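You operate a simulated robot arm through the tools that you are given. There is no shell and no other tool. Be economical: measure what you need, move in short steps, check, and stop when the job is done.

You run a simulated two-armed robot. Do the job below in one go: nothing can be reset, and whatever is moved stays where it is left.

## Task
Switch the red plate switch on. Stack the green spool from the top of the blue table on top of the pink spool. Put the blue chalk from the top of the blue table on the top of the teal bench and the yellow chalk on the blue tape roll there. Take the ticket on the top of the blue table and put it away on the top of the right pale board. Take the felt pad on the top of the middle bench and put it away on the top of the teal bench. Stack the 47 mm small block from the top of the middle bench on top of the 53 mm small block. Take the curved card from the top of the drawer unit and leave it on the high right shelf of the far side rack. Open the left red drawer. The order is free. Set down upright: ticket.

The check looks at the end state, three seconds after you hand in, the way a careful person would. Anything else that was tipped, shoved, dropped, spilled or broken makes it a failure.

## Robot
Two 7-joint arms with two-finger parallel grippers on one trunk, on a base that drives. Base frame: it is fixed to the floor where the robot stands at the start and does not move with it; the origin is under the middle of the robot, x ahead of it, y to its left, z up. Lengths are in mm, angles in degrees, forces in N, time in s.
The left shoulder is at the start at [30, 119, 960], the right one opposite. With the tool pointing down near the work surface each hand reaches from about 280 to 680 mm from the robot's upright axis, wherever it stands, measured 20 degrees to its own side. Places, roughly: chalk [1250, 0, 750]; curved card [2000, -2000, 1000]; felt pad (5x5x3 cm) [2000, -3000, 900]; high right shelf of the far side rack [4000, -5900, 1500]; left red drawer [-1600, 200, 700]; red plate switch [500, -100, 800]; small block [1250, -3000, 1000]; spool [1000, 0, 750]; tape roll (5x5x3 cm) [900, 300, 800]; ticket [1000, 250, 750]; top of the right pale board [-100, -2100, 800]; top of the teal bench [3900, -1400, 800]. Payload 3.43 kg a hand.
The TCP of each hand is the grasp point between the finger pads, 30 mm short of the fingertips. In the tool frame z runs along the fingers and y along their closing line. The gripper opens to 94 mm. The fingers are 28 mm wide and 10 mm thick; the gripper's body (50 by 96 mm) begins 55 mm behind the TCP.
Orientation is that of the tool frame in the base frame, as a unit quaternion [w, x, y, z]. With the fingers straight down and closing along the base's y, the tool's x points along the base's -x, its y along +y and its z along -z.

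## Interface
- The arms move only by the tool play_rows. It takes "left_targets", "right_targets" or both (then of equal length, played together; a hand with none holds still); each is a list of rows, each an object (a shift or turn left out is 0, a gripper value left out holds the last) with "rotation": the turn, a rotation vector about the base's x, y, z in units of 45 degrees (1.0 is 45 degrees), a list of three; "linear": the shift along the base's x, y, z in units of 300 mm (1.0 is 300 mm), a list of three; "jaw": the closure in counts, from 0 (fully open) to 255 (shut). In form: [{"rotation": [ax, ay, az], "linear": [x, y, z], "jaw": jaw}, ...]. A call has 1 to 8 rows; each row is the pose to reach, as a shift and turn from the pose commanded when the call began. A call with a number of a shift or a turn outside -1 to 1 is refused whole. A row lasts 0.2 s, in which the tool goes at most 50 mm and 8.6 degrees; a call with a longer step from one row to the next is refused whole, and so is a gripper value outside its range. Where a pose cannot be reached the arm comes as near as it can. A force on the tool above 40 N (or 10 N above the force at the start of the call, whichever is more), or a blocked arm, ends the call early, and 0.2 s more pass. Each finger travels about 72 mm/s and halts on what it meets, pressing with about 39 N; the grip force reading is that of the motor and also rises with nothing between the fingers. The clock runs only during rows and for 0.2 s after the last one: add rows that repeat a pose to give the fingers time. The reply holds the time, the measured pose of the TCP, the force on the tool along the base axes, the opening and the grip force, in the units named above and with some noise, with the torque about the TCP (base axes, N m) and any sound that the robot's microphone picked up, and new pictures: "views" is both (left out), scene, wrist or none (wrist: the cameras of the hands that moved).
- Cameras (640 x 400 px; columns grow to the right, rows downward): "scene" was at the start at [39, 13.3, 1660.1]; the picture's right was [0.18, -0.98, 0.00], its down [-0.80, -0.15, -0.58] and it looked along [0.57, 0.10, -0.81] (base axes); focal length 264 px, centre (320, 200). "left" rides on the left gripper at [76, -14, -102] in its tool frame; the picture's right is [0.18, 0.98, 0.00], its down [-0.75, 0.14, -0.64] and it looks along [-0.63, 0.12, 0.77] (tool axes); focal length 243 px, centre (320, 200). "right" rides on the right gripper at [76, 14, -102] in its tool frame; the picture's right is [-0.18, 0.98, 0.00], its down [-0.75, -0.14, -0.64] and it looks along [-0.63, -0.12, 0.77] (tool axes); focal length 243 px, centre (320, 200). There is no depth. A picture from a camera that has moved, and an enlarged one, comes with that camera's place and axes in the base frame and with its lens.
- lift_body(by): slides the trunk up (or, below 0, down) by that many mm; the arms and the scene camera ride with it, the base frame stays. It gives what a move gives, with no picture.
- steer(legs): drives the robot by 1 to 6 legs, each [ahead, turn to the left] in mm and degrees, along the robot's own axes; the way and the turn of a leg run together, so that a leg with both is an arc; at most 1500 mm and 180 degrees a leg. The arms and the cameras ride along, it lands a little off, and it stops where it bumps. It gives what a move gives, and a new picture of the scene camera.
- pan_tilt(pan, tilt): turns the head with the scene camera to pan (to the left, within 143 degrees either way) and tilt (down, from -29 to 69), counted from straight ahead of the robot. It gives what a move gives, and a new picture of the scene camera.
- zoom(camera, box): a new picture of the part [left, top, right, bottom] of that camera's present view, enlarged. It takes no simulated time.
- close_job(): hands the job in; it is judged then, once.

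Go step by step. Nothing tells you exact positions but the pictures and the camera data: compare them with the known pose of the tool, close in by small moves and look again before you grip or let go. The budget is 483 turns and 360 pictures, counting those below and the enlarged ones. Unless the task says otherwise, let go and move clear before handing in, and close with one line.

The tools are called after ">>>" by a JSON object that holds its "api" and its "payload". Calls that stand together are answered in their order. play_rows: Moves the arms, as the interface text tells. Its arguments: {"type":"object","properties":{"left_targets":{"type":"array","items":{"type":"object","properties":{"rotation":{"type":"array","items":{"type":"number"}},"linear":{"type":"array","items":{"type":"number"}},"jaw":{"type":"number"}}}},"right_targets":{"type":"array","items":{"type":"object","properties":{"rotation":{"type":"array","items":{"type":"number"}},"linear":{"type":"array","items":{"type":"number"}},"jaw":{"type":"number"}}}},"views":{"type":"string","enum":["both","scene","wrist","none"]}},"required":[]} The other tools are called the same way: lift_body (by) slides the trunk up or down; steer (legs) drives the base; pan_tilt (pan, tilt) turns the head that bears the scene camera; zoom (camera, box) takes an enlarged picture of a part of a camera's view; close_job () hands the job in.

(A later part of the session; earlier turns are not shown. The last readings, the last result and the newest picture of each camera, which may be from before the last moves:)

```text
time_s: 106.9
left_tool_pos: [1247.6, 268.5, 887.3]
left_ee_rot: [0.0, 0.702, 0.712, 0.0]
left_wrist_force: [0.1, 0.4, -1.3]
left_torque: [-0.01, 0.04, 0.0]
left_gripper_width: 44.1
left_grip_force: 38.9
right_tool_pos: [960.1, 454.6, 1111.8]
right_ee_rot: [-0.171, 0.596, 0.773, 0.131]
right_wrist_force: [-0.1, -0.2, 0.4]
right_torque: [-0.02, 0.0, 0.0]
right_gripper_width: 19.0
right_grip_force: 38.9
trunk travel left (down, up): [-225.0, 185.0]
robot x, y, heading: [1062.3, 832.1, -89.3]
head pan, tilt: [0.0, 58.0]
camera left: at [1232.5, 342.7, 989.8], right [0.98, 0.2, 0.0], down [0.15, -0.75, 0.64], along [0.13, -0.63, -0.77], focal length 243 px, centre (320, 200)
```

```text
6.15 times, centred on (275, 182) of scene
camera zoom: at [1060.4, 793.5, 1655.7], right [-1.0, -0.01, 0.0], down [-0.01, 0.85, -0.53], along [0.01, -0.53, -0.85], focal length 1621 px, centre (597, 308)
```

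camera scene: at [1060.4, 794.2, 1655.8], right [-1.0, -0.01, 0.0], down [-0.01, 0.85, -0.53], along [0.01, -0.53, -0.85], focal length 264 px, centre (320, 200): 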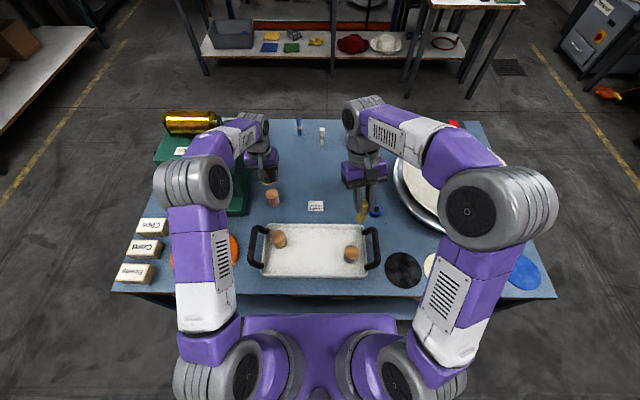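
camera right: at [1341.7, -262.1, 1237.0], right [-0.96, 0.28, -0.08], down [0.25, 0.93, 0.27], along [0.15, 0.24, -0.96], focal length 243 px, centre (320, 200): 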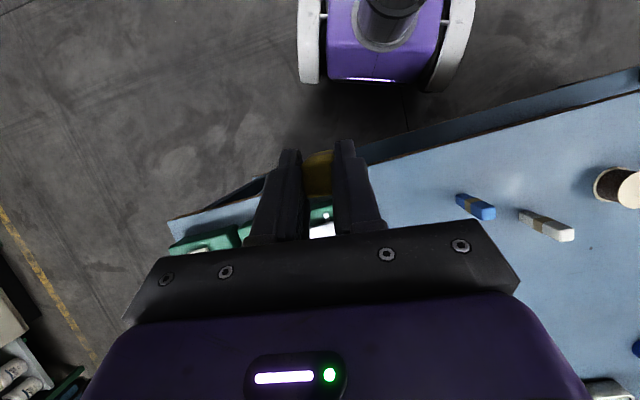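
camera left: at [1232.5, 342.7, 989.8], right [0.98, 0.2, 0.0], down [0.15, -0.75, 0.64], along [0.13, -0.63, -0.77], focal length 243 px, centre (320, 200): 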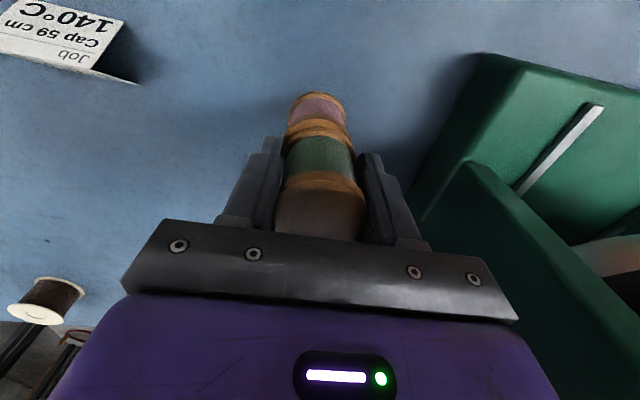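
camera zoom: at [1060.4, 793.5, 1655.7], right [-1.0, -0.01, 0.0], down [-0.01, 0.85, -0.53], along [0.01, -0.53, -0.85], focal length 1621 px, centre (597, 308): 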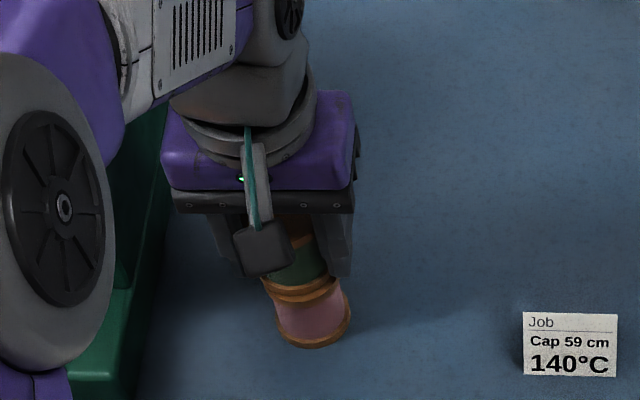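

>>> {"api": "play_rows", "payload": {"left_targets": [{"linear": [0, 0, -0.005]}, {"linear": [0, 0, -0.01]}, {"linear": [0, 0, -0.015]}, {"linear": [0, 0, -0.02]}, {"linear": [0, 0, -0.025]}, {"linear": [0, 0, -0.03]}], "views": "wrist"}}

>>> {"api": "zoom", "payload": {"camera": "scene", "box": [240, 150, 310, 215]}}

```text
time_s: 108.5
left_tool_pos: [1247.2, 265.6, 884.7]
left_ee_rot: [0.004, 0.701, 0.713, -0.004]
left_wrist_force: [-0.7, 4.3, 14.9]
left_torque: [0.24, 0.06, -0.06]
left_gripper_width: 44.4
left_grip_force: 39.1
right_tool_pos: [959.5, 455.7, 1111.6]
right_ee_rot: [-0.17, 0.596, 0.774, 0.13]
right_wrist_force: [-0.2, 0.0, -0.9]
right_torque: [0.01, 0.04, 0.04]
right_gripper_width: 19.1
right_grip_force: 39.0
trunk travel left (down, up): [-225.0, 185.0]
robot x, y, heading: [1064.5, 835.5, -89.1]
head pan, tilt: [0.0, 58.0]
stopped in row 6 (left hand): the force on the tool passed its limit at 40 N (the readings are from after the stop); the commanded pose is now the measured one
camera left: at [1232.0, 341.3, 985.6], right [0.98, 0.2, 0.0], down [0.15, -0.74, 0.65], along [0.13, -0.64, -0.76], focal length 243 px, centre (320, 200)
```

left: 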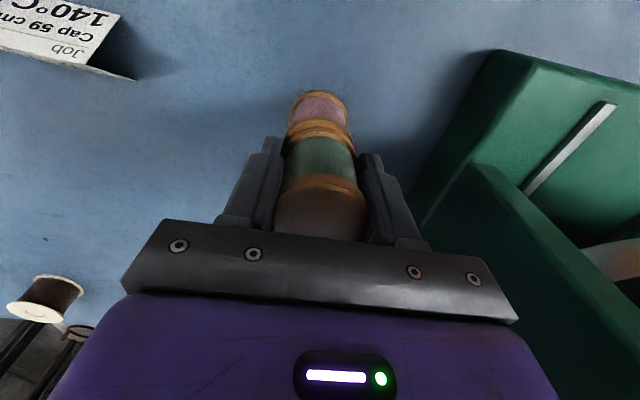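

```text
6.15 times, centred on (275, 182) of scene
camera zoom: at [1060.2, 794.8, 1655.5], right [-1.0, -0.01, 0.0], down [-0.01, 0.85, -0.53], along [0.01, -0.53, -0.85], focal length 1621 px, centre (597, 308)
```

zoom: 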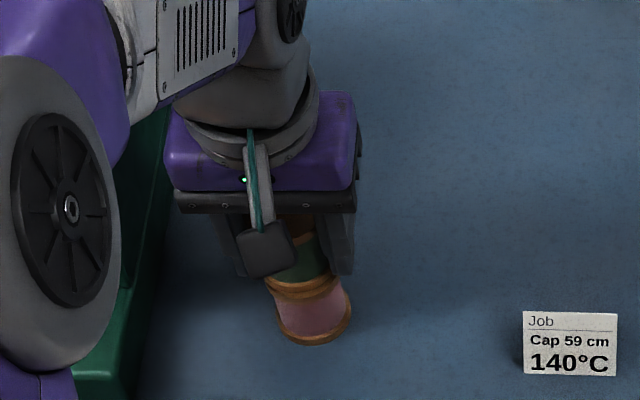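

Contact is made. I'll ease up slightly to remove the load, then release.

>>> {"api": "play_rows", "payload": {"left_targets": [{"linear": [0, 0.006, 0.004], "rotation": [0.015, 0, 0]}, {"linear": [0, 0.006, 0.004], "rotation": [0.015, 0, 0]}], "views": "none"}}

```text
time_s: 109.1
left_tool_pos: [1248.0, 265.6, 883.1]
left_ee_rot: [0.001, 0.701, 0.713, -0.001]
left_wrist_force: [2.3, -4.2, 13.1]
left_torque: [-0.37, -0.06, 0.01]
left_gripper_width: 44.3
left_grip_force: 39.3
right_tool_pos: [960.6, 455.4, 1113.4]
right_ee_rot: [-0.17, 0.597, 0.773, 0.131]
right_wrist_force: [-0.4, -0.2, 0.7]
right_torque: [0.0, 0.0, 0.01]
right_gripper_width: 19.1
right_grip_force: 38.6
trunk travel left (down, up): [-225.0, 185.0]
robot x, y, heading: [1062.7, 835.4, -89.1]
head pan, tilt: [0.0, 58.0]
```

>>> {"api": "play_rows", "payload": {"left_targets": [{"linear": [0, 0, 0.005]}, {"linear": [0, 0, 0.005]}], "views": "wrist"}}

```text
time_s: 109.7
left_tool_pos: [1246.7, 266.7, 883.7]
left_ee_rot: [-0.002, 0.702, 0.712, 0.001]
left_wrist_force: [0.9, -3.7, 9.4]
left_torque: [-0.29, -0.05, 0.02]
left_gripper_width: 44.0
left_grip_force: 38.8
right_tool_pos: [960.1, 454.2, 1112.3]
right_ee_rot: [-0.171, 0.597, 0.773, 0.131]
right_wrist_force: [0.5, 0.2, -0.6]
right_torque: [0.04, -0.01, -0.04]
right_gripper_width: 19.4
right_grip_force: 39.2
trunk travel left (down, up): [-225.0, 185.0]
robot x, y, heading: [1063.9, 833.1, -89.2]
head pan, tilt: [0.0, 58.0]
camera left: at [1231.5, 341.3, 986.9], right [0.98, 0.2, 0.0], down [0.15, -0.75, 0.64], along [0.13, -0.63, -0.77], focal length 243 px, centre (320, 200)
```

left: 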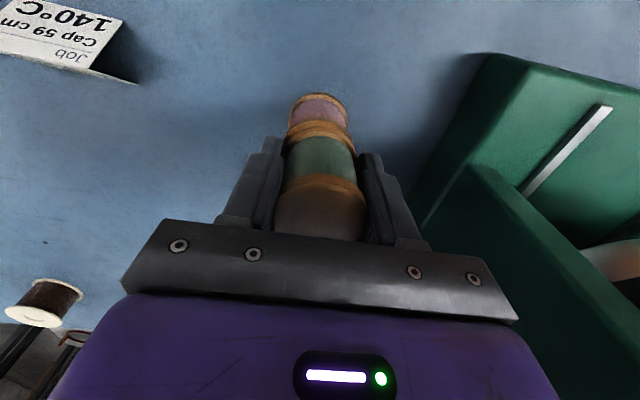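

>>> {"api": "play_rows", "payload": {"left_targets": [{"jaw": 115}, {"jaw": 90}, {"jaw": 50}, {"jaw": 0}, {"jaw": 0}], "views": "wrist"}}

```text
time_s: 110.9
left_tool_pos: [1247.6, 267.1, 882.1]
left_ee_rot: [-0.002, 0.701, 0.713, 0.0]
left_wrist_force: [0.5, 0.4, 0.2]
left_torque: [0.01, -0.02, -0.01]
left_gripper_width: 94.0
left_grip_force: 0.1
right_tool_pos: [960.0, 453.6, 1111.4]
right_ee_rot: [-0.171, 0.597, 0.773, 0.13]
right_wrist_force: [0.2, -0.2, -0.4]
right_torque: [-0.02, 0.0, -0.02]
right_gripper_width: 19.1
right_grip_force: 38.8
trunk travel left (down, up): [-225.0, 185.0]
robot x, y, heading: [1062.3, 833.0, -89.2]
head pan, tilt: [0.0, 58.0]
camera left: at [1231.8, 341.0, 986.6], right [0.98, 0.2, 0.0], down [0.15, -0.75, 0.64], along [0.13, -0.63, -0.77], focal length 243 px, centre (320, 200)
```

left: 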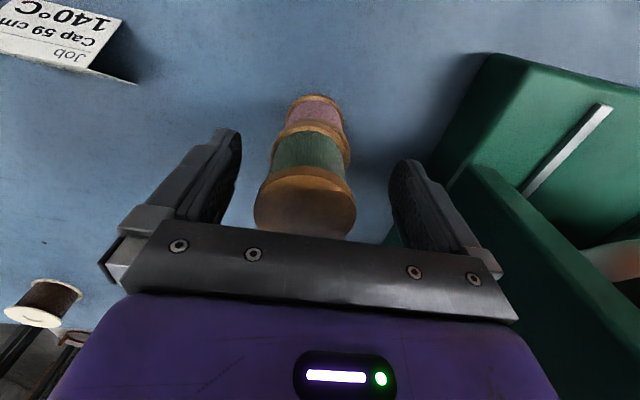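

>>> {"api": "play_rows", "payload": {"left_targets": [{"linear": [0, 0, 0.1]}, {"linear": [0, 0, 0.25]}, {"linear": [0, 0.05, 0.4]}, {"linear": [0, 0.15, 0.5]}], "views": "wrist"}}

>>> {"api": "zoom", "payload": {"camera": "scene", "box": [240, 150, 310, 215]}}

```text
time_s: 111.9
left_tool_pos: [1247.5, 312.6, 1035.6]
left_ee_rot: [-0.002, 0.702, 0.712, 0.001]
left_wrist_force: [0.4, 0.1, -0.1]
left_torque: [0.02, 0.04, 0.02]
left_gripper_width: 93.8
left_grip_force: 0.1
right_tool_pos: [959.9, 454.1, 1111.4]
right_ee_rot: [-0.17, 0.596, 0.774, 0.13]
right_wrist_force: [-0.2, 0.8, 0.0]
right_torque: [-0.07, 0.0, 0.02]
right_gripper_width: 19.3
right_grip_force: 39.3
trunk travel left (down, up): [-225.0, 185.0]
robot x, y, heading: [1064.2, 830.3, -89.0]
head pan, tilt: [0.0, 58.0]
camera left: at [1232.4, 388.0, 1137.7], right [0.98, 0.2, 0.0], down [0.15, -0.75, 0.64], along [0.13, -0.63, -0.77], focal length 243 px, centre (320, 200)
```

left: 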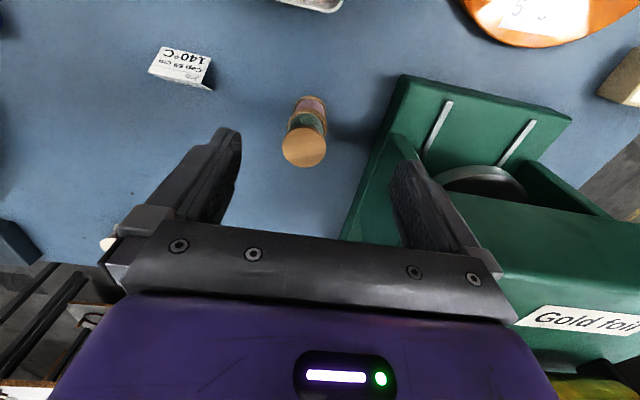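

```text
6.15 times, centred on (275, 182) of scene
camera zoom: at [1060.4, 795.3, 1655.8], right [-1.0, -0.01, 0.0], down [-0.01, 0.85, -0.53], along [0.01, -0.53, -0.85], focal length 1621 px, centre (597, 308)
```

zoom: 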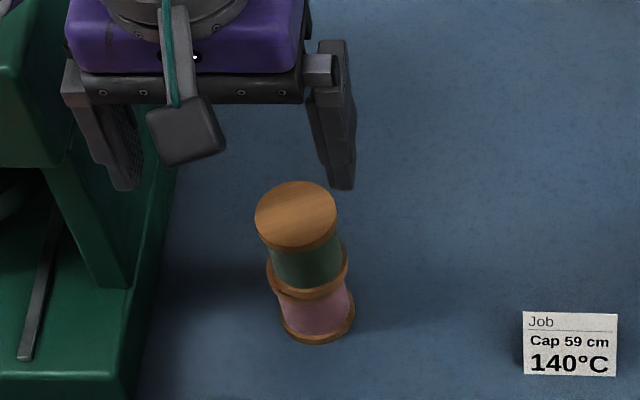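

The spool stack stands well. Next is the yellow chalk: I'll yaw the right hand 20° left, then pitch it forward 90° in stages while moving near the tape roll at about (862, 304).

>>> {"api": "play_rows", "payload": {"right_targets": [{"linear": [-0.1, -0.04, 0], "rotation": [0, 0, 0.15]}, {"linear": [-0.2, -0.08, 0], "rotation": [0, 0, 0.3]}, {"linear": [-0.3, -0.12, 0], "rotation": [0, 0, 0.444]}], "views": "none"}}

>>> {"api": "play_rows", "payload": {"right_targets": [{"rotation": [-0.143, -0.1, 0]}, {"rotation": [-0.287, -0.2, 0]}, {"rotation": [-0.43, -0.3, 0]}, {"rotation": [-0.573, -0.4, 0]}, {"rotation": [-0.717, -0.5, 0]}, {"rotation": [-0.819, -0.574, 0]}], "views": "none"}}

>>> {"api": "play_rows", "payload": {"right_targets": [{"rotation": [-0.143, -0.1, 0]}, {"rotation": [-0.287, -0.2, 0]}, {"rotation": [-0.43, -0.3, 0]}, {"rotation": [-0.573, -0.4, 0]}, {"rotation": [-0.717, -0.5, 0]}, {"rotation": [-0.819, -0.574, 0]}], "views": "both"}}

```text
time_s: 112.7
left_tool_pos: [1247.6, 311.6, 1034.5]
left_ee_rot: [-0.001, 0.701, 0.713, 0.001]
left_wrist_force: [-0.5, -0.2, 0.4]
left_torque: [0.0, -0.02, 0.03]
left_gripper_width: 94.0
left_grip_force: 0.0
right_tool_pos: [867.9, 418.1, 1110.2]
right_ee_rot: [-0.19, 0.453, 0.865, 0.1]
right_wrist_force: [-0.2, 0.7, -0.5]
right_torque: [0.01, -0.01, -0.04]
right_gripper_width: 19.3
right_grip_force: 38.3
trunk travel left (down, up): [-225.0, 185.0]
robot x, y, heading: [1065.1, 836.5, -89.2]
head pan, tilt: [0.0, 58.0]
```

```text
time_s: 114.1
left_tool_pos: [1247.3, 312.4, 1034.1]
left_ee_rot: [-0.001, 0.701, 0.713, 0.0]
left_wrist_force: [0.0, 0.3, -0.1]
left_torque: [0.04, 0.01, -0.04]
left_gripper_width: 94.0
left_grip_force: 0.2
right_tool_pos: [869.8, 417.3, 1112.8]
right_ee_rot: [0.158, 0.456, 0.872, -0.08]
right_wrist_force: [1.0, -0.4, -0.3]
right_torque: [0.0, 0.05, 0.0]
right_gripper_width: 19.2
right_grip_force: 39.2
trunk travel left (down, up): [-225.0, 185.0]
robot x, y, heading: [1060.1, 830.8, -89.5]
head pan, tilt: [0.0, 58.0]
```

```text
time_s: 115.5
left_tool_pos: [1247.1, 312.4, 1034.1]
left_ee_rot: [-0.003, 0.702, 0.712, 0.001]
left_wrist_force: [-0.3, -0.1, -0.2]
left_torque: [0.01, 0.01, 0.02]
left_gripper_width: 94.0
left_grip_force: 0.0
right_tool_pos: [868.2, 418.2, 1111.0]
right_ee_rot: [0.479, 0.391, 0.746, -0.247]
right_wrist_force: [0.1, 1.6, -0.7]
right_torque: [0.01, 0.0, 0.02]
right_gripper_width: 19.3
right_grip_force: 38.9
trunk travel left (down, up): [-225.0, 185.0]
robot x, y, heading: [1060.9, 833.2, -89.1]
head pan, tilt: [0.0, 58.0]
camera scene: at [1060.3, 793.4, 1655.7], right [-1.0, -0.01, 0.0], down [-0.01, 0.85, -0.53], along [0.01, -0.53, -0.85], focal length 264 px, centre (320, 200)
camera right: at [809.4, 528.4, 1085.2], right [0.85, 0.5, 0.17], down [-0.27, 0.14, 0.95], along [0.45, -0.86, 0.25], focal length 243 px, centre (320, 200)
```

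scene: 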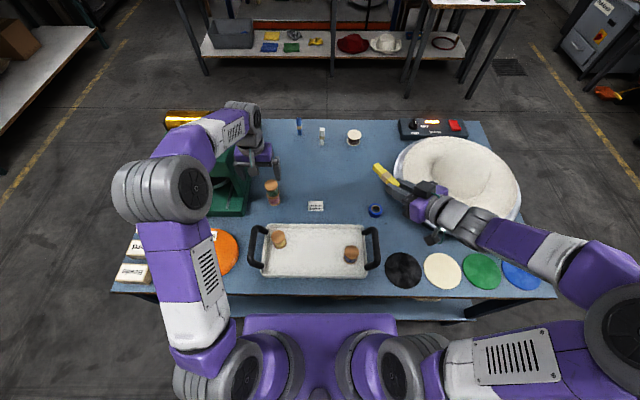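
right: 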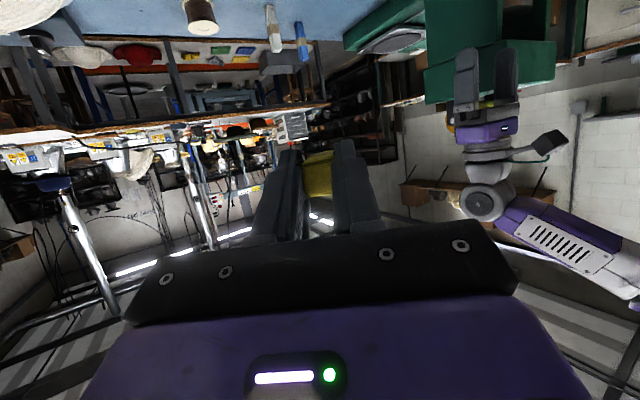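

The camera would ride under the tool, so I'll ease the pitch back 5°. First I'll measure the roll and the chalk precisely.

>>> {"api": "zoom", "payload": {"camera": "scene", "box": [340, 140, 460, 240]}}

```text
4.00 times, centred on (400, 190) of scene
camera zoom: at [1060.3, 793.4, 1655.7], right [-1.0, -0.01, 0.0], down [-0.01, 0.85, -0.53], along [0.01, -0.53, -0.85], focal length 1054 px, centre (0, 240)
```

zoom: 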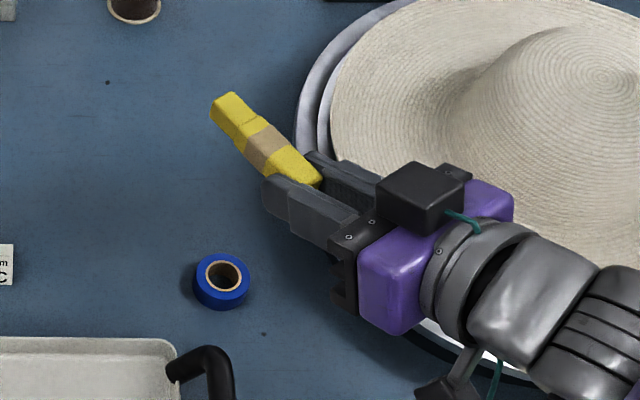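

>>> {"api": "play_rows", "payload": {"right_targets": [{"linear": [-0.03, -0.05, -0.1], "rotation": [0.03, 0.021, 0]}, {"linear": [-0.06, -0.11, -0.22], "rotation": [0.06, 0.042, 0]}, {"linear": [-0.09, -0.17, -0.34], "rotation": [0.091, 0.064, 0]}, {"linear": [-0.123, -0.233, -0.46], "rotation": [0.091, 0.064, 0]}, {"linear": [-0.123, -0.233, -0.6], "rotation": [0.091, 0.064, 0]}, {"linear": [-0.123, -0.233, -0.68], "rotation": [0.091, 0.064, 0]}], "views": "both"}}

>>> {"api": "zoom", "payload": {"camera": "scene", "box": [340, 160, 460, 240]}}

```text
time_s: 116.9
left_tool_pos: [1247.4, 311.8, 1033.7]
left_ee_rot: [-0.002, 0.701, 0.713, 0.001]
left_wrist_force: [-0.1, -0.9, -0.8]
left_torque: [0.01, -0.01, -0.02]
left_gripper_width: 94.1
left_grip_force: 0.1
right_tool_pos: [831.7, 347.3, 908.5]
right_ee_rot: [0.446, 0.401, 0.766, -0.231]
right_wrist_force: [0.5, 0.5, 0.3]
right_torque: [0.02, -0.01, 0.0]
right_gripper_width: 19.5
right_grip_force: 38.7
trunk travel left (down, up): [-225.0, 185.0]
robot x, y, heading: [1061.7, 831.9, -89.2]
head pan, tilt: [0.0, 58.0]
camera scene: at [1060.2, 793.2, 1655.7], right [-1.0, -0.01, 0.0], down [-0.01, 0.85, -0.53], along [0.01, -0.53, -0.85], focal length 264 px, centre (320, 200)
camera right: at [770.5, 459.3, 892.9], right [0.86, 0.49, 0.16], down [-0.22, 0.07, 0.97], along [0.46, -0.87, 0.17], focal length 243 px, centre (320, 200)
```

scene: 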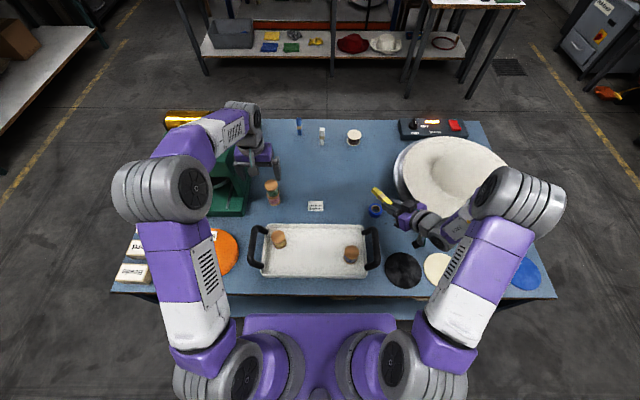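
right: 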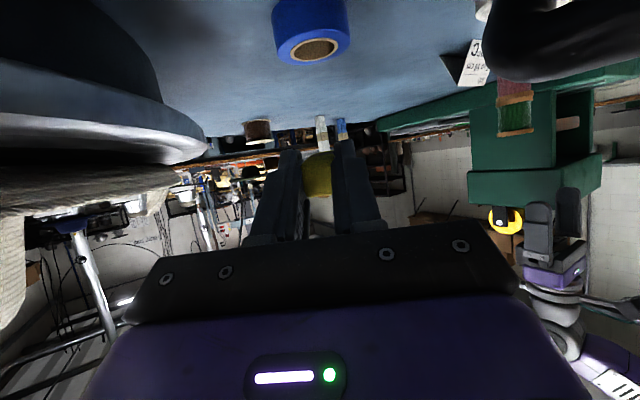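

```text
5.00 times, centred on (400, 200) of scene
camera zoom: at [1060.2, 793.2, 1655.7], right [-1.0, -0.01, 0.0], down [-0.01, 0.85, -0.53], along [0.01, -0.53, -0.85], focal length 1317 px, centre (-80, 200)
```

zoom: 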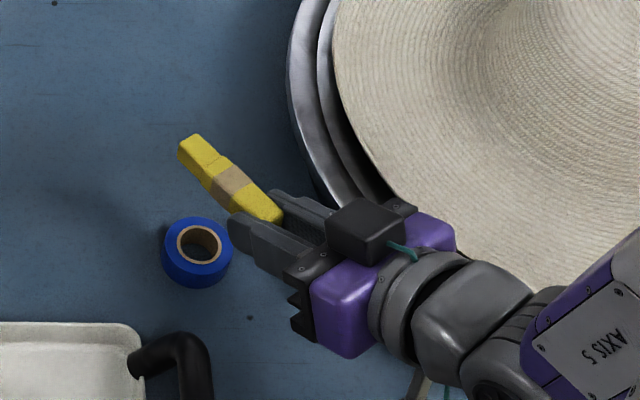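

>>> {"api": "play_rows", "payload": {"right_targets": [{"linear": [0.0, 0, -0.1]}, {"linear": [0.0, 0, -0.17]}, {"linear": [0.0, 0, -0.185]}, {"linear": [0.0, 0, -0.195]}, {"linear": [0.0, 0, -0.205]}, {"linear": [0.0, 0, -0.215]}], "views": "wrist"}}

>>> {"api": "zoom", "payload": {"camera": "scene", "box": [340, 160, 460, 240]}}

```text
time_s: 118.3
left_tool_pos: [1248.1, 310.6, 1033.4]
left_ee_rot: [-0.003, 0.701, 0.713, 0.001]
left_wrist_force: [0.3, -0.1, 0.7]
left_torque: [0.01, -0.01, -0.01]
left_gripper_width: 94.0
left_grip_force: 0.0
right_tool_pos: [833.2, 348.9, 843.3]
right_ee_rot: [0.446, 0.401, 0.767, -0.23]
right_wrist_force: [-0.4, -0.2, -0.1]
right_torque: [0.04, 0.01, 0.0]
right_gripper_width: 19.4
right_grip_force: 38.9
trunk travel left (down, up): [-225.0, 185.0]
robot x, y, heading: [1060.4, 828.7, -89.3]
head pan, tilt: [0.0, 58.0]
camera right: at [771.5, 460.3, 828.1], right [0.86, 0.49, 0.16], down [-0.22, 0.07, 0.97], along [0.46, -0.87, 0.17], focal length 243 px, centre (320, 200)
```

right: 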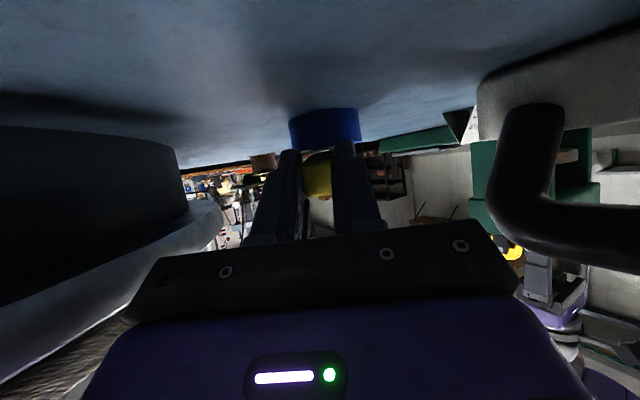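

```text
5.00 times, centred on (400, 200) of scene
camera zoom: at [1060.3, 793.5, 1655.7], right [-1.0, -0.01, 0.0], down [-0.01, 0.85, -0.53], along [0.01, -0.53, -0.85], focal length 1317 px, centre (-80, 200)
```

zoom: 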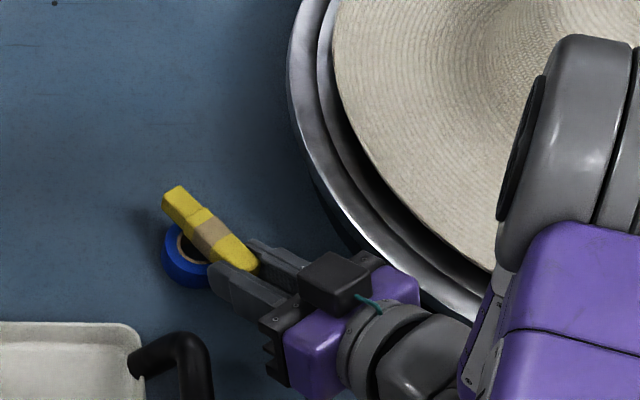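

>>> {"api": "play_rows", "payload": {"right_targets": [{"linear": [0.013, -0.017, 0.0]}, {"linear": [0.013, -0.017, -0.007]}, {"linear": [0.013, -0.017, -0.014]}, {"linear": [0.013, -0.017, -0.021]}, {"linear": [0.013, -0.017, -0.028]}, {"linear": [0.013, -0.017, -0.035]}], "views": "wrist"}}

>>> {"api": "zoom", "payload": {"camera": "right", "box": [240, 80, 400, 210]}}

```text
time_s: 119.7
left_tool_pos: [1248.3, 314.7, 1035.1]
left_ee_rot: [0.0, 0.702, 0.712, 0.0]
left_wrist_force: [-0.7, 0.2, 0.2]
left_torque: [0.01, -0.02, -0.01]
left_gripper_width: 93.8
left_grip_force: 0.1
right_tool_pos: [837.6, 343.9, 837.9]
right_ee_rot: [0.449, 0.4, 0.764, -0.235]
right_wrist_force: [-5.2, 7.5, 35.8]
right_torque: [-0.65, -0.66, 0.15]
right_gripper_width: 19.5
right_grip_force: 39.1
trunk travel left (down, up): [-225.0, 185.0]
robot x, y, heading: [1059.1, 836.1, -89.2]
head pan, tilt: [0.0, 58.0]
camera right: at [776.3, 454.9, 820.7], right [0.86, 0.49, 0.16], down [-0.23, 0.08, 0.97], along [0.46, -0.87, 0.18], focal length 243 px, centre (320, 200)
```

right: 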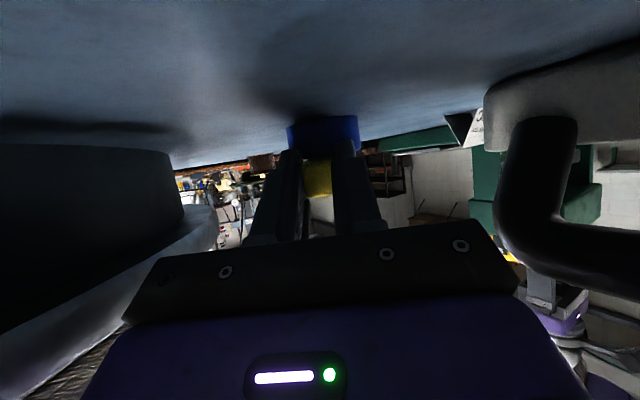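

```text
3.08 times, centred on (320, 145) of right
camera zoom: at [776.3, 454.9, 820.7], right [0.86, 0.49, 0.16], down [-0.23, 0.08, 0.97], along [0.46, -0.87, 0.18], focal length 746 px, centre (320, 369)
```

zoom: 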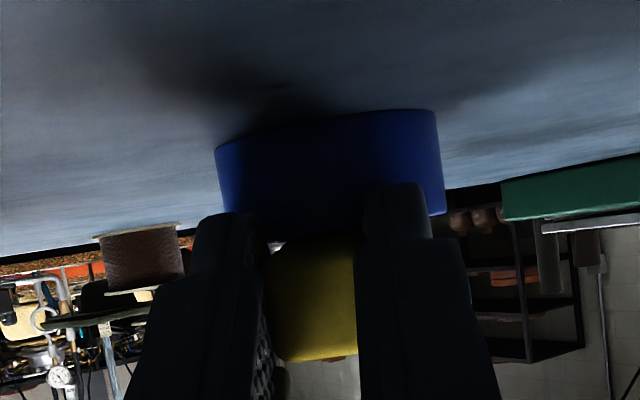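

>>> {"api": "play_rows", "payload": {"right_targets": [{"linear": [0, 0, 0.02]}, {"linear": [-0.013, 0.02, 0.02]}, {"linear": [-0.013, 0.02, 0.01]}, {"linear": [-0.013, 0.02, 0.0]}, {"linear": [-0.013, 0.02, -0.008]}, {"linear": [-0.013, 0.02, -0.015]}], "views": "wrist"}}

>>> {"api": "zoom", "payload": {"camera": "right", "box": [240, 80, 400, 210]}}

>>> {"api": "zoom", "payload": {"camera": "scene", "box": [350, 180, 410, 230]}}

```text
time_s: 120.9
left_tool_pos: [1248.4, 312.4, 1034.2]
left_ee_rot: [-0.001, 0.702, 0.712, 0.0]
left_wrist_force: [0.4, 0.4, -0.1]
left_torque: [-0.02, -0.03, 0.02]
left_gripper_width: 94.2
left_grip_force: 0.0
right_tool_pos: [833.5, 347.3, 837.8]
right_ee_rot: [0.452, 0.398, 0.763, -0.235]
right_wrist_force: [-2.2, 4.9, 24.6]
right_torque: [2.14, 1.0, 0.11]
right_gripper_width: 19.3
right_grip_force: 39.1
trunk travel left (down, up): [-225.0, 185.0]
robot x, y, heading: [1064.6, 830.3, -89.3]
head pan, tilt: [0.0, 58.0]
stopped in row 6 (right hand): the force on the tool passed its limit at 53 N (the readings are from after the stop); the commanded pose is now the measured one
camera right: at [772.2, 458.6, 819.6], right [0.86, 0.49, 0.16], down [-0.23, 0.08, 0.97], along [0.46, -0.87, 0.18], focal length 243 px, centre (320, 200)
```

right: 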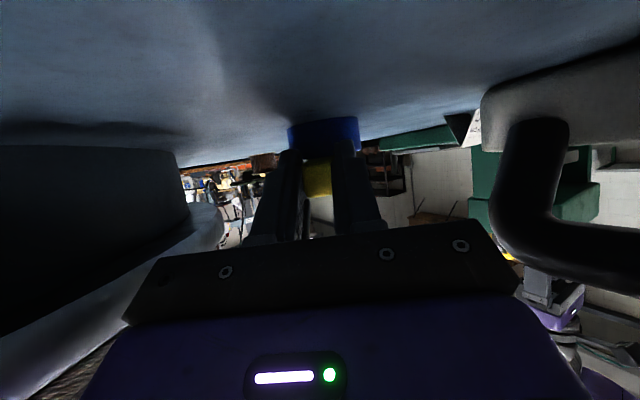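

```text
3.08 times, centred on (320, 145) of right
camera zoom: at [772.2, 458.6, 819.6], right [0.86, 0.49, 0.16], down [-0.23, 0.08, 0.97], along [0.46, -0.87, 0.18], focal length 746 px, centre (320, 369)
```

zoom: 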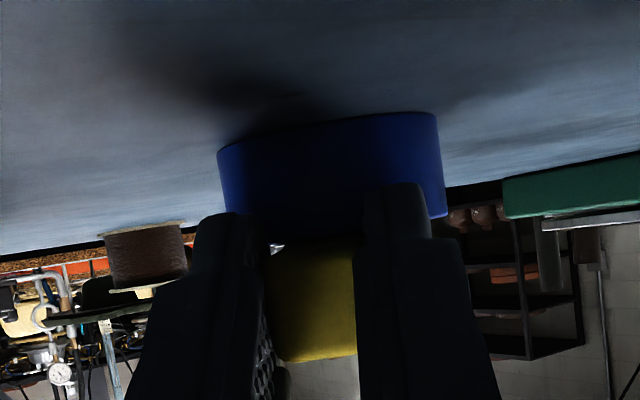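

```text
8.00 times, centred on (380, 205) of scene
camera zoom: at [1061.1, 795.6, 1655.7], right [-1.0, -0.01, 0.0], down [-0.01, 0.85, -0.53], along [0.01, -0.53, -0.85], focal length 2108 px, centre (-160, 160)
```

zoom: 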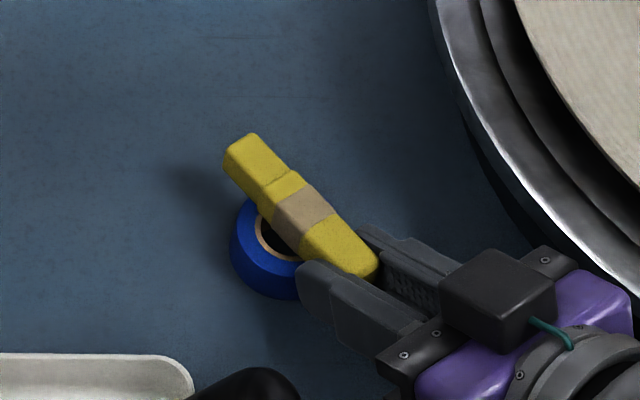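

The camera under the hand is touching down, but the chalk lies over the roll with its middle about 8 mm short of the roll's centre, which is stable. I'll relieve the load by 2 mm and release gently.

>>> {"api": "play_rows", "payload": {"right_targets": [{"linear": [0.006, -0.008, 0.008]}, {"linear": [0.006, -0.008, 0.008]}], "views": "none"}}

>>> {"api": "zoom", "payload": {"camera": "right", "box": [240, 80, 400, 210]}}

```text
time_s: 121.5
left_tool_pos: [1247.6, 312.6, 1034.9]
left_ee_rot: [-0.001, 0.702, 0.712, 0.0]
left_wrist_force: [0.0, 0.3, -0.3]
left_torque: [0.0, 0.02, -0.03]
left_gripper_width: 94.2
left_grip_force: 0.2
right_tool_pos: [834.9, 345.3, 838.3]
right_ee_rot: [0.45, 0.398, 0.764, -0.233]
right_wrist_force: [-2.7, 2.7, 10.8]
right_torque: [0.12, 0.05, 0.14]
right_gripper_width: 19.2
right_grip_force: 39.2
trunk travel left (down, up): [-225.0, 185.0]
robot x, y, heading: [1066.0, 831.6, -89.1]
head pan, tilt: [0.0, 58.0]
```

```text
3.08 times, centred on (320, 145) of right
camera zoom: at [772.9, 456.4, 820.5], right [0.86, 0.49, 0.16], down [-0.23, 0.08, 0.97], along [0.46, -0.87, 0.18], focal length 746 px, centre (320, 369)
```

zoom: 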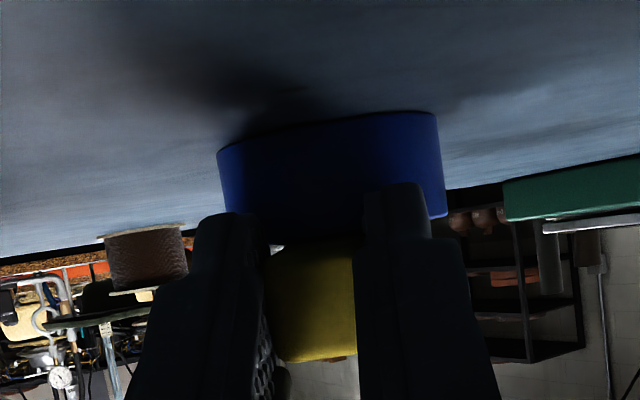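

>>> {"api": "play_rows", "payload": {"right_targets": [{"jaw": 190}, {"jaw": 165}, {"jaw": 145}, {"jaw": 145}], "views": "wrist"}}

>>> {"api": "zoom", "payload": {"camera": "scene", "box": [350, 180, 410, 230]}}

```text
time_s: 122.5
left_tool_pos: [1248.1, 311.7, 1034.0]
left_ee_rot: [-0.002, 0.701, 0.713, 0.0]
left_wrist_force: [0.5, 0.0, 0.9]
left_torque: [0.03, 0.01, 0.0]
left_gripper_width: 93.8
left_grip_force: 0.0
right_tool_pos: [835.6, 344.2, 838.3]
right_ee_rot: [0.45, 0.399, 0.764, -0.233]
right_wrist_force: [0.1, -1.3, 4.1]
right_torque: [0.47, 0.29, 0.17]
right_gripper_width: 40.4
right_grip_force: 0.0
trunk travel left (down, up): [-225.0, 185.0]
robot x, y, heading: [1066.7, 828.3, -89.3]
head pan, tilt: [0.0, 58.0]
camera right: at [773.1, 456.0, 820.3], right [0.86, 0.49, 0.16], down [-0.23, 0.08, 0.97], along [0.46, -0.87, 0.18], focal length 243 px, centre (320, 200)
```

right: 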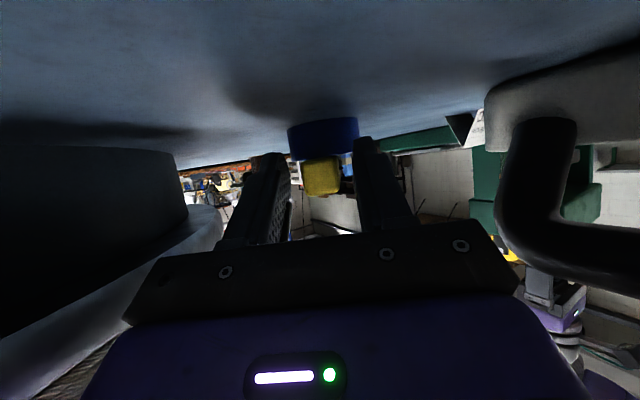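

```text
8.00 times, centred on (380, 205) of scene
camera zoom: at [1060.5, 793.9, 1655.7], right [-1.0, -0.01, 0.0], down [-0.01, 0.85, -0.53], along [0.01, -0.53, -0.85], focal length 2108 px, centre (-160, 160)
```

zoom: 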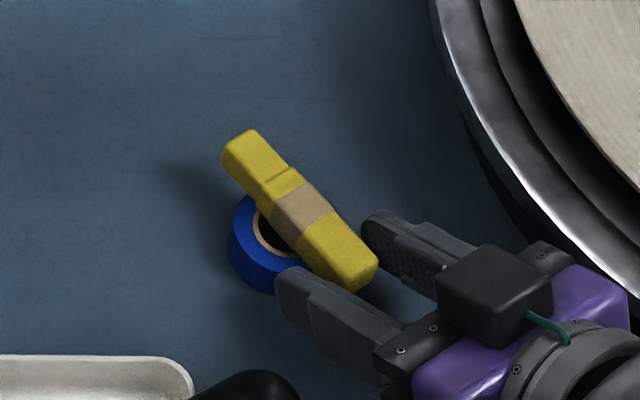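

The chalk is lying on the roll. I'll withdraw back and up, then level the tool.

>>> {"api": "play_rows", "payload": {"right_targets": [{"linear": [0, 0, 0.03]}, {"linear": [-0.02, 0.03, 0.1]}, {"linear": [-0.06, 0.08, 0.22]}, {"linear": [-0.06, 0.1, 0.36]}, {"linear": [-0.06, 0.1, 0.5]}, {"linear": [-0.06, 0.1, 0.65]}, {"linear": [-0.06, 0.1, 0.8]}, {"linear": [-0.06, 0.1, 0.9]}], "views": "scene"}}

>>> {"api": "play_rows", "payload": {"right_targets": [{"rotation": [0.143, 0.1, 0]}, {"rotation": [0.287, 0.2, 0], "jaw": 0}, {"rotation": [0.43, 0.3, 0]}, {"rotation": [0.573, 0.4, 0]}, {"rotation": [0.717, 0.5, 0]}, {"rotation": [0.86, 0.6, 0]}, {"rotation": [0.98, 0.68, 0]}], "views": "none"}}

>>> {"api": "zoom", "payload": {"camera": "scene", "box": [280, 160, 420, 260]}}

```text
time_s: 124.3
left_tool_pos: [1247.4, 312.7, 1035.3]
left_ee_rot: [-0.002, 0.702, 0.712, 0.001]
left_wrist_force: [0.2, 1.3, 0.3]
left_torque: [0.0, 0.01, 0.02]
left_gripper_width: 93.9
left_grip_force: 0.0
right_tool_pos: [818.3, 376.6, 1107.7]
right_ee_rot: [0.449, 0.4, 0.764, -0.234]
right_wrist_force: [-0.9, 0.6, 0.5]
right_torque: [0.02, -0.01, 0.0]
right_gripper_width: 40.5
right_grip_force: 0.0
trunk travel left (down, up): [-225.0, 185.0]
robot x, y, heading: [1062.0, 830.8, -89.1]
head pan, tilt: [0.0, 58.0]
camera scene: at [1060.5, 794.3, 1655.8], right [-1.0, -0.01, 0.0], down [-0.01, 0.85, -0.53], along [0.01, -0.53, -0.85], focal length 264 px, centre (320, 200)
```

scene: 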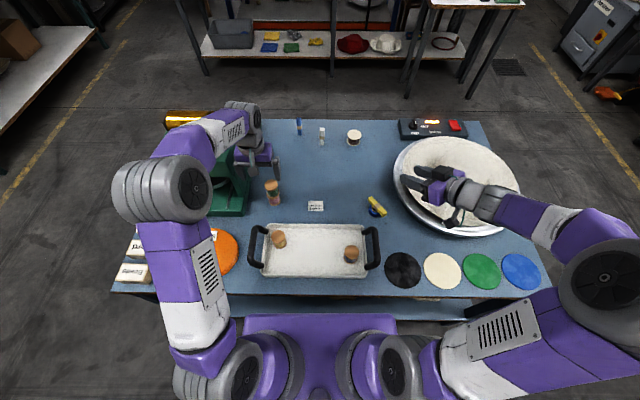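

```text
time_s: 125.9
left_tool_pos: [1248.4, 311.1, 1033.4]
left_ee_rot: [-0.002, 0.702, 0.712, 0.0]
left_wrist_force: [-0.7, -0.3, 0.6]
left_torque: [0.01, 0.01, 0.0]
left_gripper_width: 94.0
left_grip_force: 0.1
right_tool_pos: [817.6, 374.8, 1107.0]
right_ee_rot: [0.056, 0.463, 0.884, -0.027]
right_wrist_force: [0.2, 0.7, -0.3]
right_torque: [-0.01, -0.01, 0.02]
right_gripper_width: 93.9
right_grip_force: 0.0
trunk travel left (down, up): [-225.0, 185.0]
robot x, y, heading: [1064.4, 831.3, -89.2]
head pan, tilt: [0.0, 58.0]
```

```text
4.00 times, centred on (350, 210) of scene
camera zoom: at [1060.6, 793.2, 1655.7], right [-1.0, -0.01, 0.0], down [-0.01, 0.85, -0.53], along [0.01, -0.53, -0.85], focal length 1054 px, centre (200, 160)
```

zoom: 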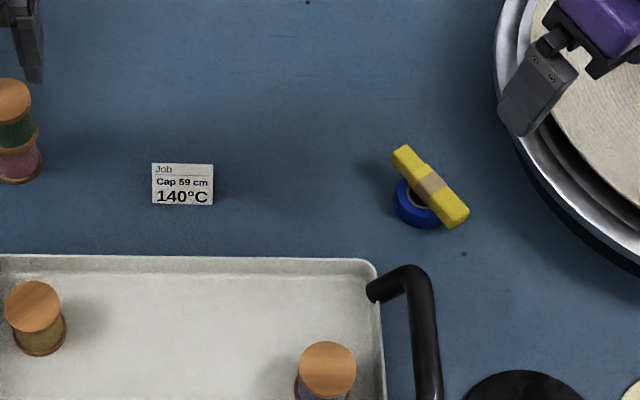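

Now the ticket at about (1085, 289). I'll move the left hand above it for a look.

>>> {"api": "play_rows", "payload": {"left_targets": [{"linear": [-0.14, 0.02, 0]}, {"linear": [-0.28, 0.02, 0]}, {"linear": [-0.42, -0.02, 0]}, {"linear": [-0.54, -0.06, -0.05]}, {"linear": [-0.543, -0.08, -0.2]}, {"linear": [-0.543, -0.08, -0.3]}], "views": "both"}}

>>> {"api": "zoom", "payload": {"camera": "left", "box": [220, 40, 420, 220]}}

```text
time_s: 127.3
left_tool_pos: [1084.4, 288.8, 945.4]
left_ee_rot: [-0.001, 0.701, 0.713, 0.002]
left_wrist_force: [0.5, -0.2, 0.2]
left_torque: [-0.01, -0.04, -0.02]
left_gripper_width: 93.8
left_grip_force: 0.0
right_tool_pos: [817.7, 375.4, 1107.0]
right_ee_rot: [0.056, 0.463, 0.884, -0.027]
right_wrist_force: [0.9, 0.6, 0.4]
right_torque: [-0.02, -0.03, 0.02]
right_gripper_width: 94.0
right_grip_force: 0.1
trunk travel left (down, up): [-225.0, 185.0]
robot x, y, heading: [1064.0, 833.8, -88.9]
head pan, tilt: [0.0, 58.0]
camera scene: at [1060.1, 793.7, 1655.7], right [-1.0, -0.01, 0.0], down [-0.01, 0.85, -0.53], along [0.01, -0.53, -0.85], focal length 264 px, centre (320, 200)
camera left: at [1069.0, 363.2, 1046.8], right [0.98, 0.2, 0.0], down [0.15, -0.75, 0.64], along [0.13, -0.63, -0.77], focal length 243 px, centre (320, 200)
```

scene: 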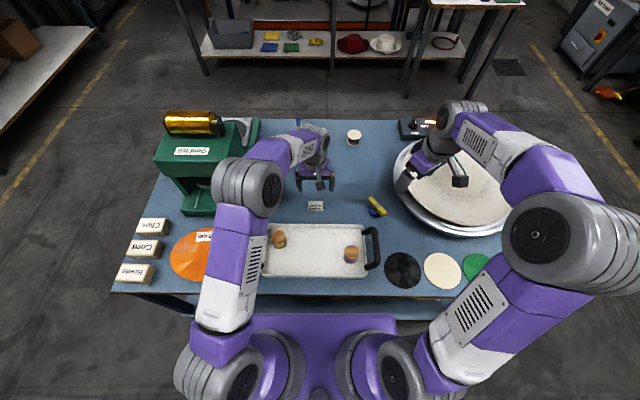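
left: 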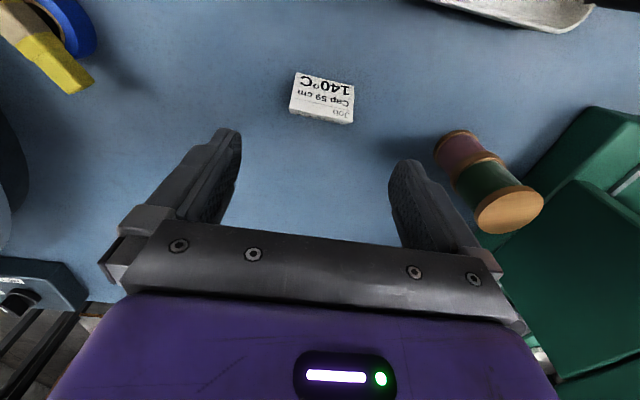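

```text
2.22 times, centred on (320, 130) of left
camera zoom: at [1069.0, 363.2, 1046.8], right [0.98, 0.2, 0.0], down [0.15, -0.75, 0.64], along [0.13, -0.63, -0.77], focal length 539 px, centre (320, 356)
```

zoom: 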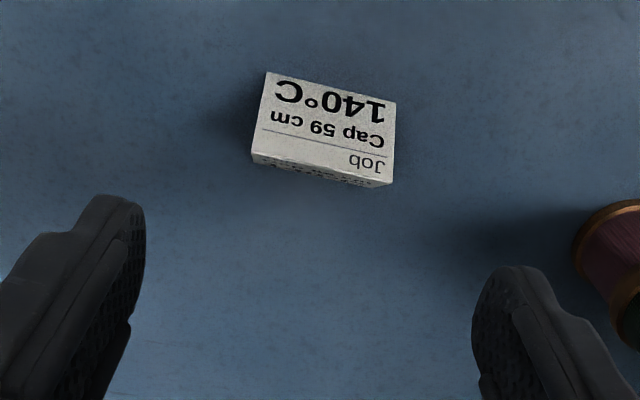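

>>> {"api": "play_rows", "payload": {"left_targets": [{"linear": [0.008, -0.016, -0.15]}, {"linear": [0.008, -0.016, -0.3]}, {"linear": [0.008, -0.016, -0.405]}, {"linear": [0.008, -0.016, -0.405], "jaw": 60}, {"linear": [0.008, -0.016, -0.405], "jaw": 60}], "views": "wrist"}}

>>> {"api": "zoom", "payload": {"camera": "left", "box": [200, 60, 440, 240]}}

```text
time_s: 128.2
left_tool_pos: [1089.1, 282.0, 831.0]
left_ee_rot: [-0.001, 0.701, 0.713, 0.003]
left_wrist_force: [1.6, 7.4, 10.8]
left_torque: [0.09, 0.04, 0.0]
left_gripper_width: 72.0
left_grip_force: 0.3
right_tool_pos: [818.1, 373.9, 1107.4]
right_ee_rot: [0.056, 0.463, 0.884, -0.027]
right_wrist_force: [0.7, -0.6, 0.5]
right_torque: [0.04, 0.02, -0.01]
right_gripper_width: 93.9
right_grip_force: 0.1
trunk travel left (down, up): [-225.0, 185.0]
robot x, y, heading: [1059.3, 835.6, -88.9]
head pan, tilt: [0.0, 58.0]
stopped in row 4 (left hand): the force on the tool passed its limit at 50 N (the readings are from after the stop); the commanded pose is now the measured one
camera left: at [1073.7, 356.3, 933.0], right [0.98, 0.2, 0.0], down [0.15, -0.75, 0.64], along [0.13, -0.63, -0.77], focal length 243 px, centre (320, 200)
```

left: 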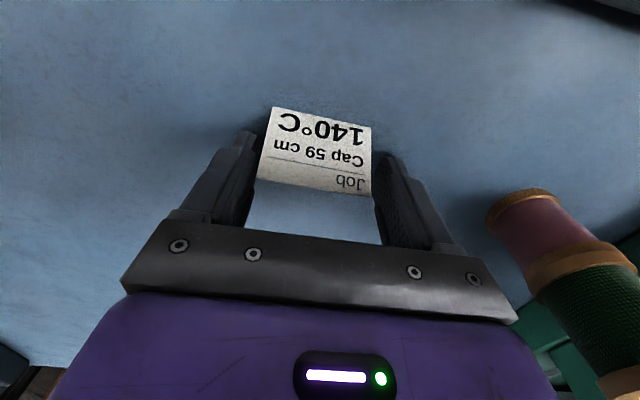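

```text
2.22 times, centred on (320, 150) of left
camera zoom: at [1073.7, 356.3, 933.0], right [0.98, 0.2, 0.0], down [0.15, -0.75, 0.64], along [0.13, -0.63, -0.77], focal length 539 px, centre (320, 311)
```

zoom: 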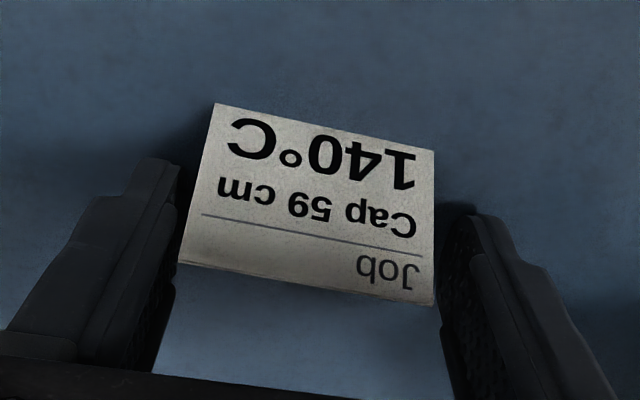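

Fingertips touched the table, so its surface is at about z≈798. I'll raise slightly and close on the ticket ends.

>>> {"api": "play_rows", "payload": {"left_targets": [{"linear": [0, 0, 0.015]}, {"linear": [0, 0, 0.015], "jaw": 150}, {"linear": [0, 0, 0.015], "jaw": 255}, {"linear": [0, 0, 0.015], "jaw": 255}, {"linear": [0, 0, 0.015], "jaw": 255}], "views": "wrist"}}

```text
time_s: 129.3
left_tool_pos: [1087.8, 281.2, 834.4]
left_ee_rot: [-0.001, 0.702, 0.713, 0.002]
left_wrist_force: [-0.4, -0.5, -1.1]
left_torque: [0.03, -0.01, 0.02]
left_gripper_width: 54.9
left_grip_force: 39.6
right_tool_pos: [816.3, 374.4, 1106.2]
right_ee_rot: [0.057, 0.463, 0.884, -0.027]
right_wrist_force: [-0.3, 0.2, 0.4]
right_torque: [0.0, -0.02, 0.03]
right_gripper_width: 94.0
right_grip_force: 0.1
trunk travel left (down, up): [-225.0, 185.0]
robot x, y, heading: [1059.4, 831.1, -89.0]
head pan, tilt: [0.0, 58.0]
camera left: at [1073.0, 355.8, 936.6], right [0.98, 0.2, 0.0], down [0.15, -0.75, 0.64], along [0.13, -0.63, -0.77], focal length 243 px, centre (320, 200)
```

left: 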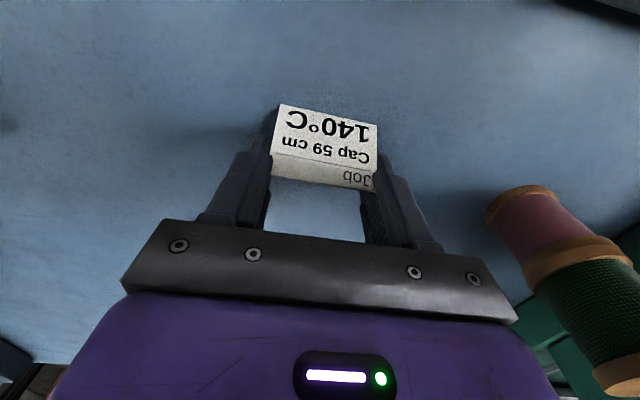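

The ticket is gripped. I'll lift it, tuck the left hand, and straighten the right hand.

>>> {"api": "play_rows", "payload": {"left_targets": [{"linear": [0, 0, 0.1]}, {"linear": [0, 0, 0.24]}, {"linear": [0, 0, 0.38]}, {"linear": [0.05, 0.08, 0.5]}, {"linear": [0.15, 0.16, 0.58]}, {"linear": [0.25, 0.24, 0.66]}, {"linear": [0.36, 0.3, 0.74]}, {"linear": [0.46, 0.36, 0.8]}], "right_targets": [{"rotation": [0.031, 0.011, -0.15]}, {"rotation": [0.061, 0.022, -0.3]}, {"rotation": [0.092, 0.034, -0.45]}, {"rotation": [0.122, 0.045, -0.6]}, {"rotation": [0.153, 0.056, -0.749]}, {"linear": [0.06, 0.03, 0], "rotation": [0.153, 0.056, -0.749]}, {"linear": [0.12, 0.06, 0], "rotation": [0.153, 0.056, -0.749]}, {"linear": [0.2, 0.1, 0], "rotation": [0.153, 0.056, -0.749]}], "views": "both"}}

```text
time_s: 131.2
left_tool_pos: [1230.1, 387.8, 1074.3]
left_ee_rot: [-0.001, 0.702, 0.712, 0.001]
left_wrist_force: [0.9, 1.2, -0.5]
left_torque: [-0.04, 0.04, 0.02]
left_gripper_width: 54.9
left_grip_force: 39.0
right_tool_pos: [878.0, 406.7, 1107.3]
right_ee_rot: [0.0, 0.701, 0.714, -0.001]
right_wrist_force: [0.3, -0.1, 0.3]
right_torque: [-0.03, 0.0, 0.01]
right_gripper_width: 94.1
right_grip_force: 0.0
trunk travel left (down, up): [-225.0, 185.0]
robot x, y, heading: [1061.8, 829.6, -89.3]
head pan, tilt: [0.0, 58.0]
camera scene: at [1061.8, 795.4, 1655.8], right [-1.0, -0.01, 0.0], down [-0.01, 0.85, -0.53], along [0.01, -0.53, -0.85], focal length 264 px, centre (320, 200)
camera right: at [890.5, 482.4, 1209.9], right [0.99, -0.17, 0.0], down [-0.13, -0.76, 0.64], along [-0.11, -0.63, -0.77], focal length 243 px, centre (320, 200)
camera left: at [1214.7, 462.6, 1178.1], right [0.98, 0.2, 0.0], down [0.15, -0.75, 0.64], along [0.13, -0.63, -0.77], focal length 243 px, centre (320, 200)
```

scene: 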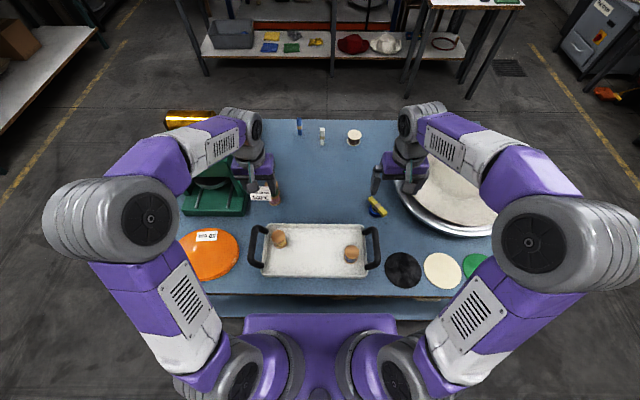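
right: 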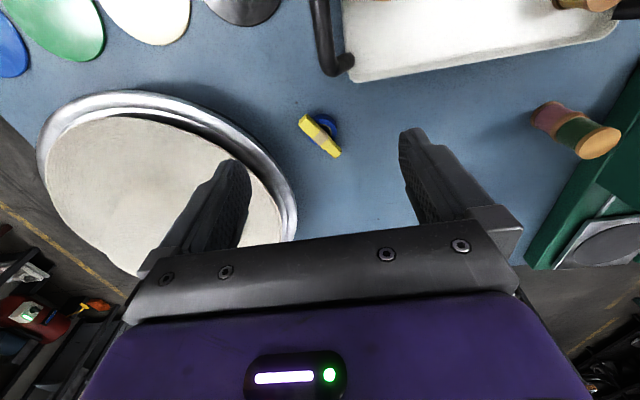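
left: 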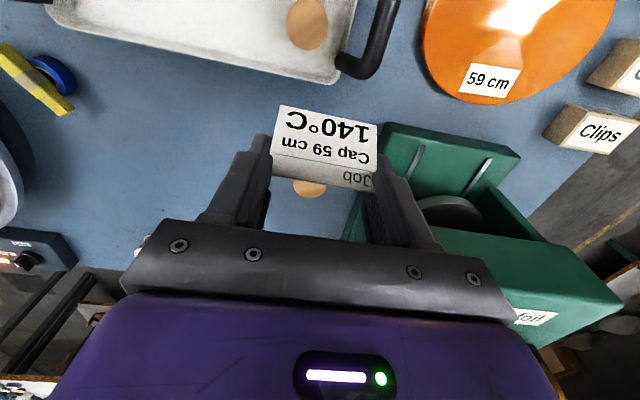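

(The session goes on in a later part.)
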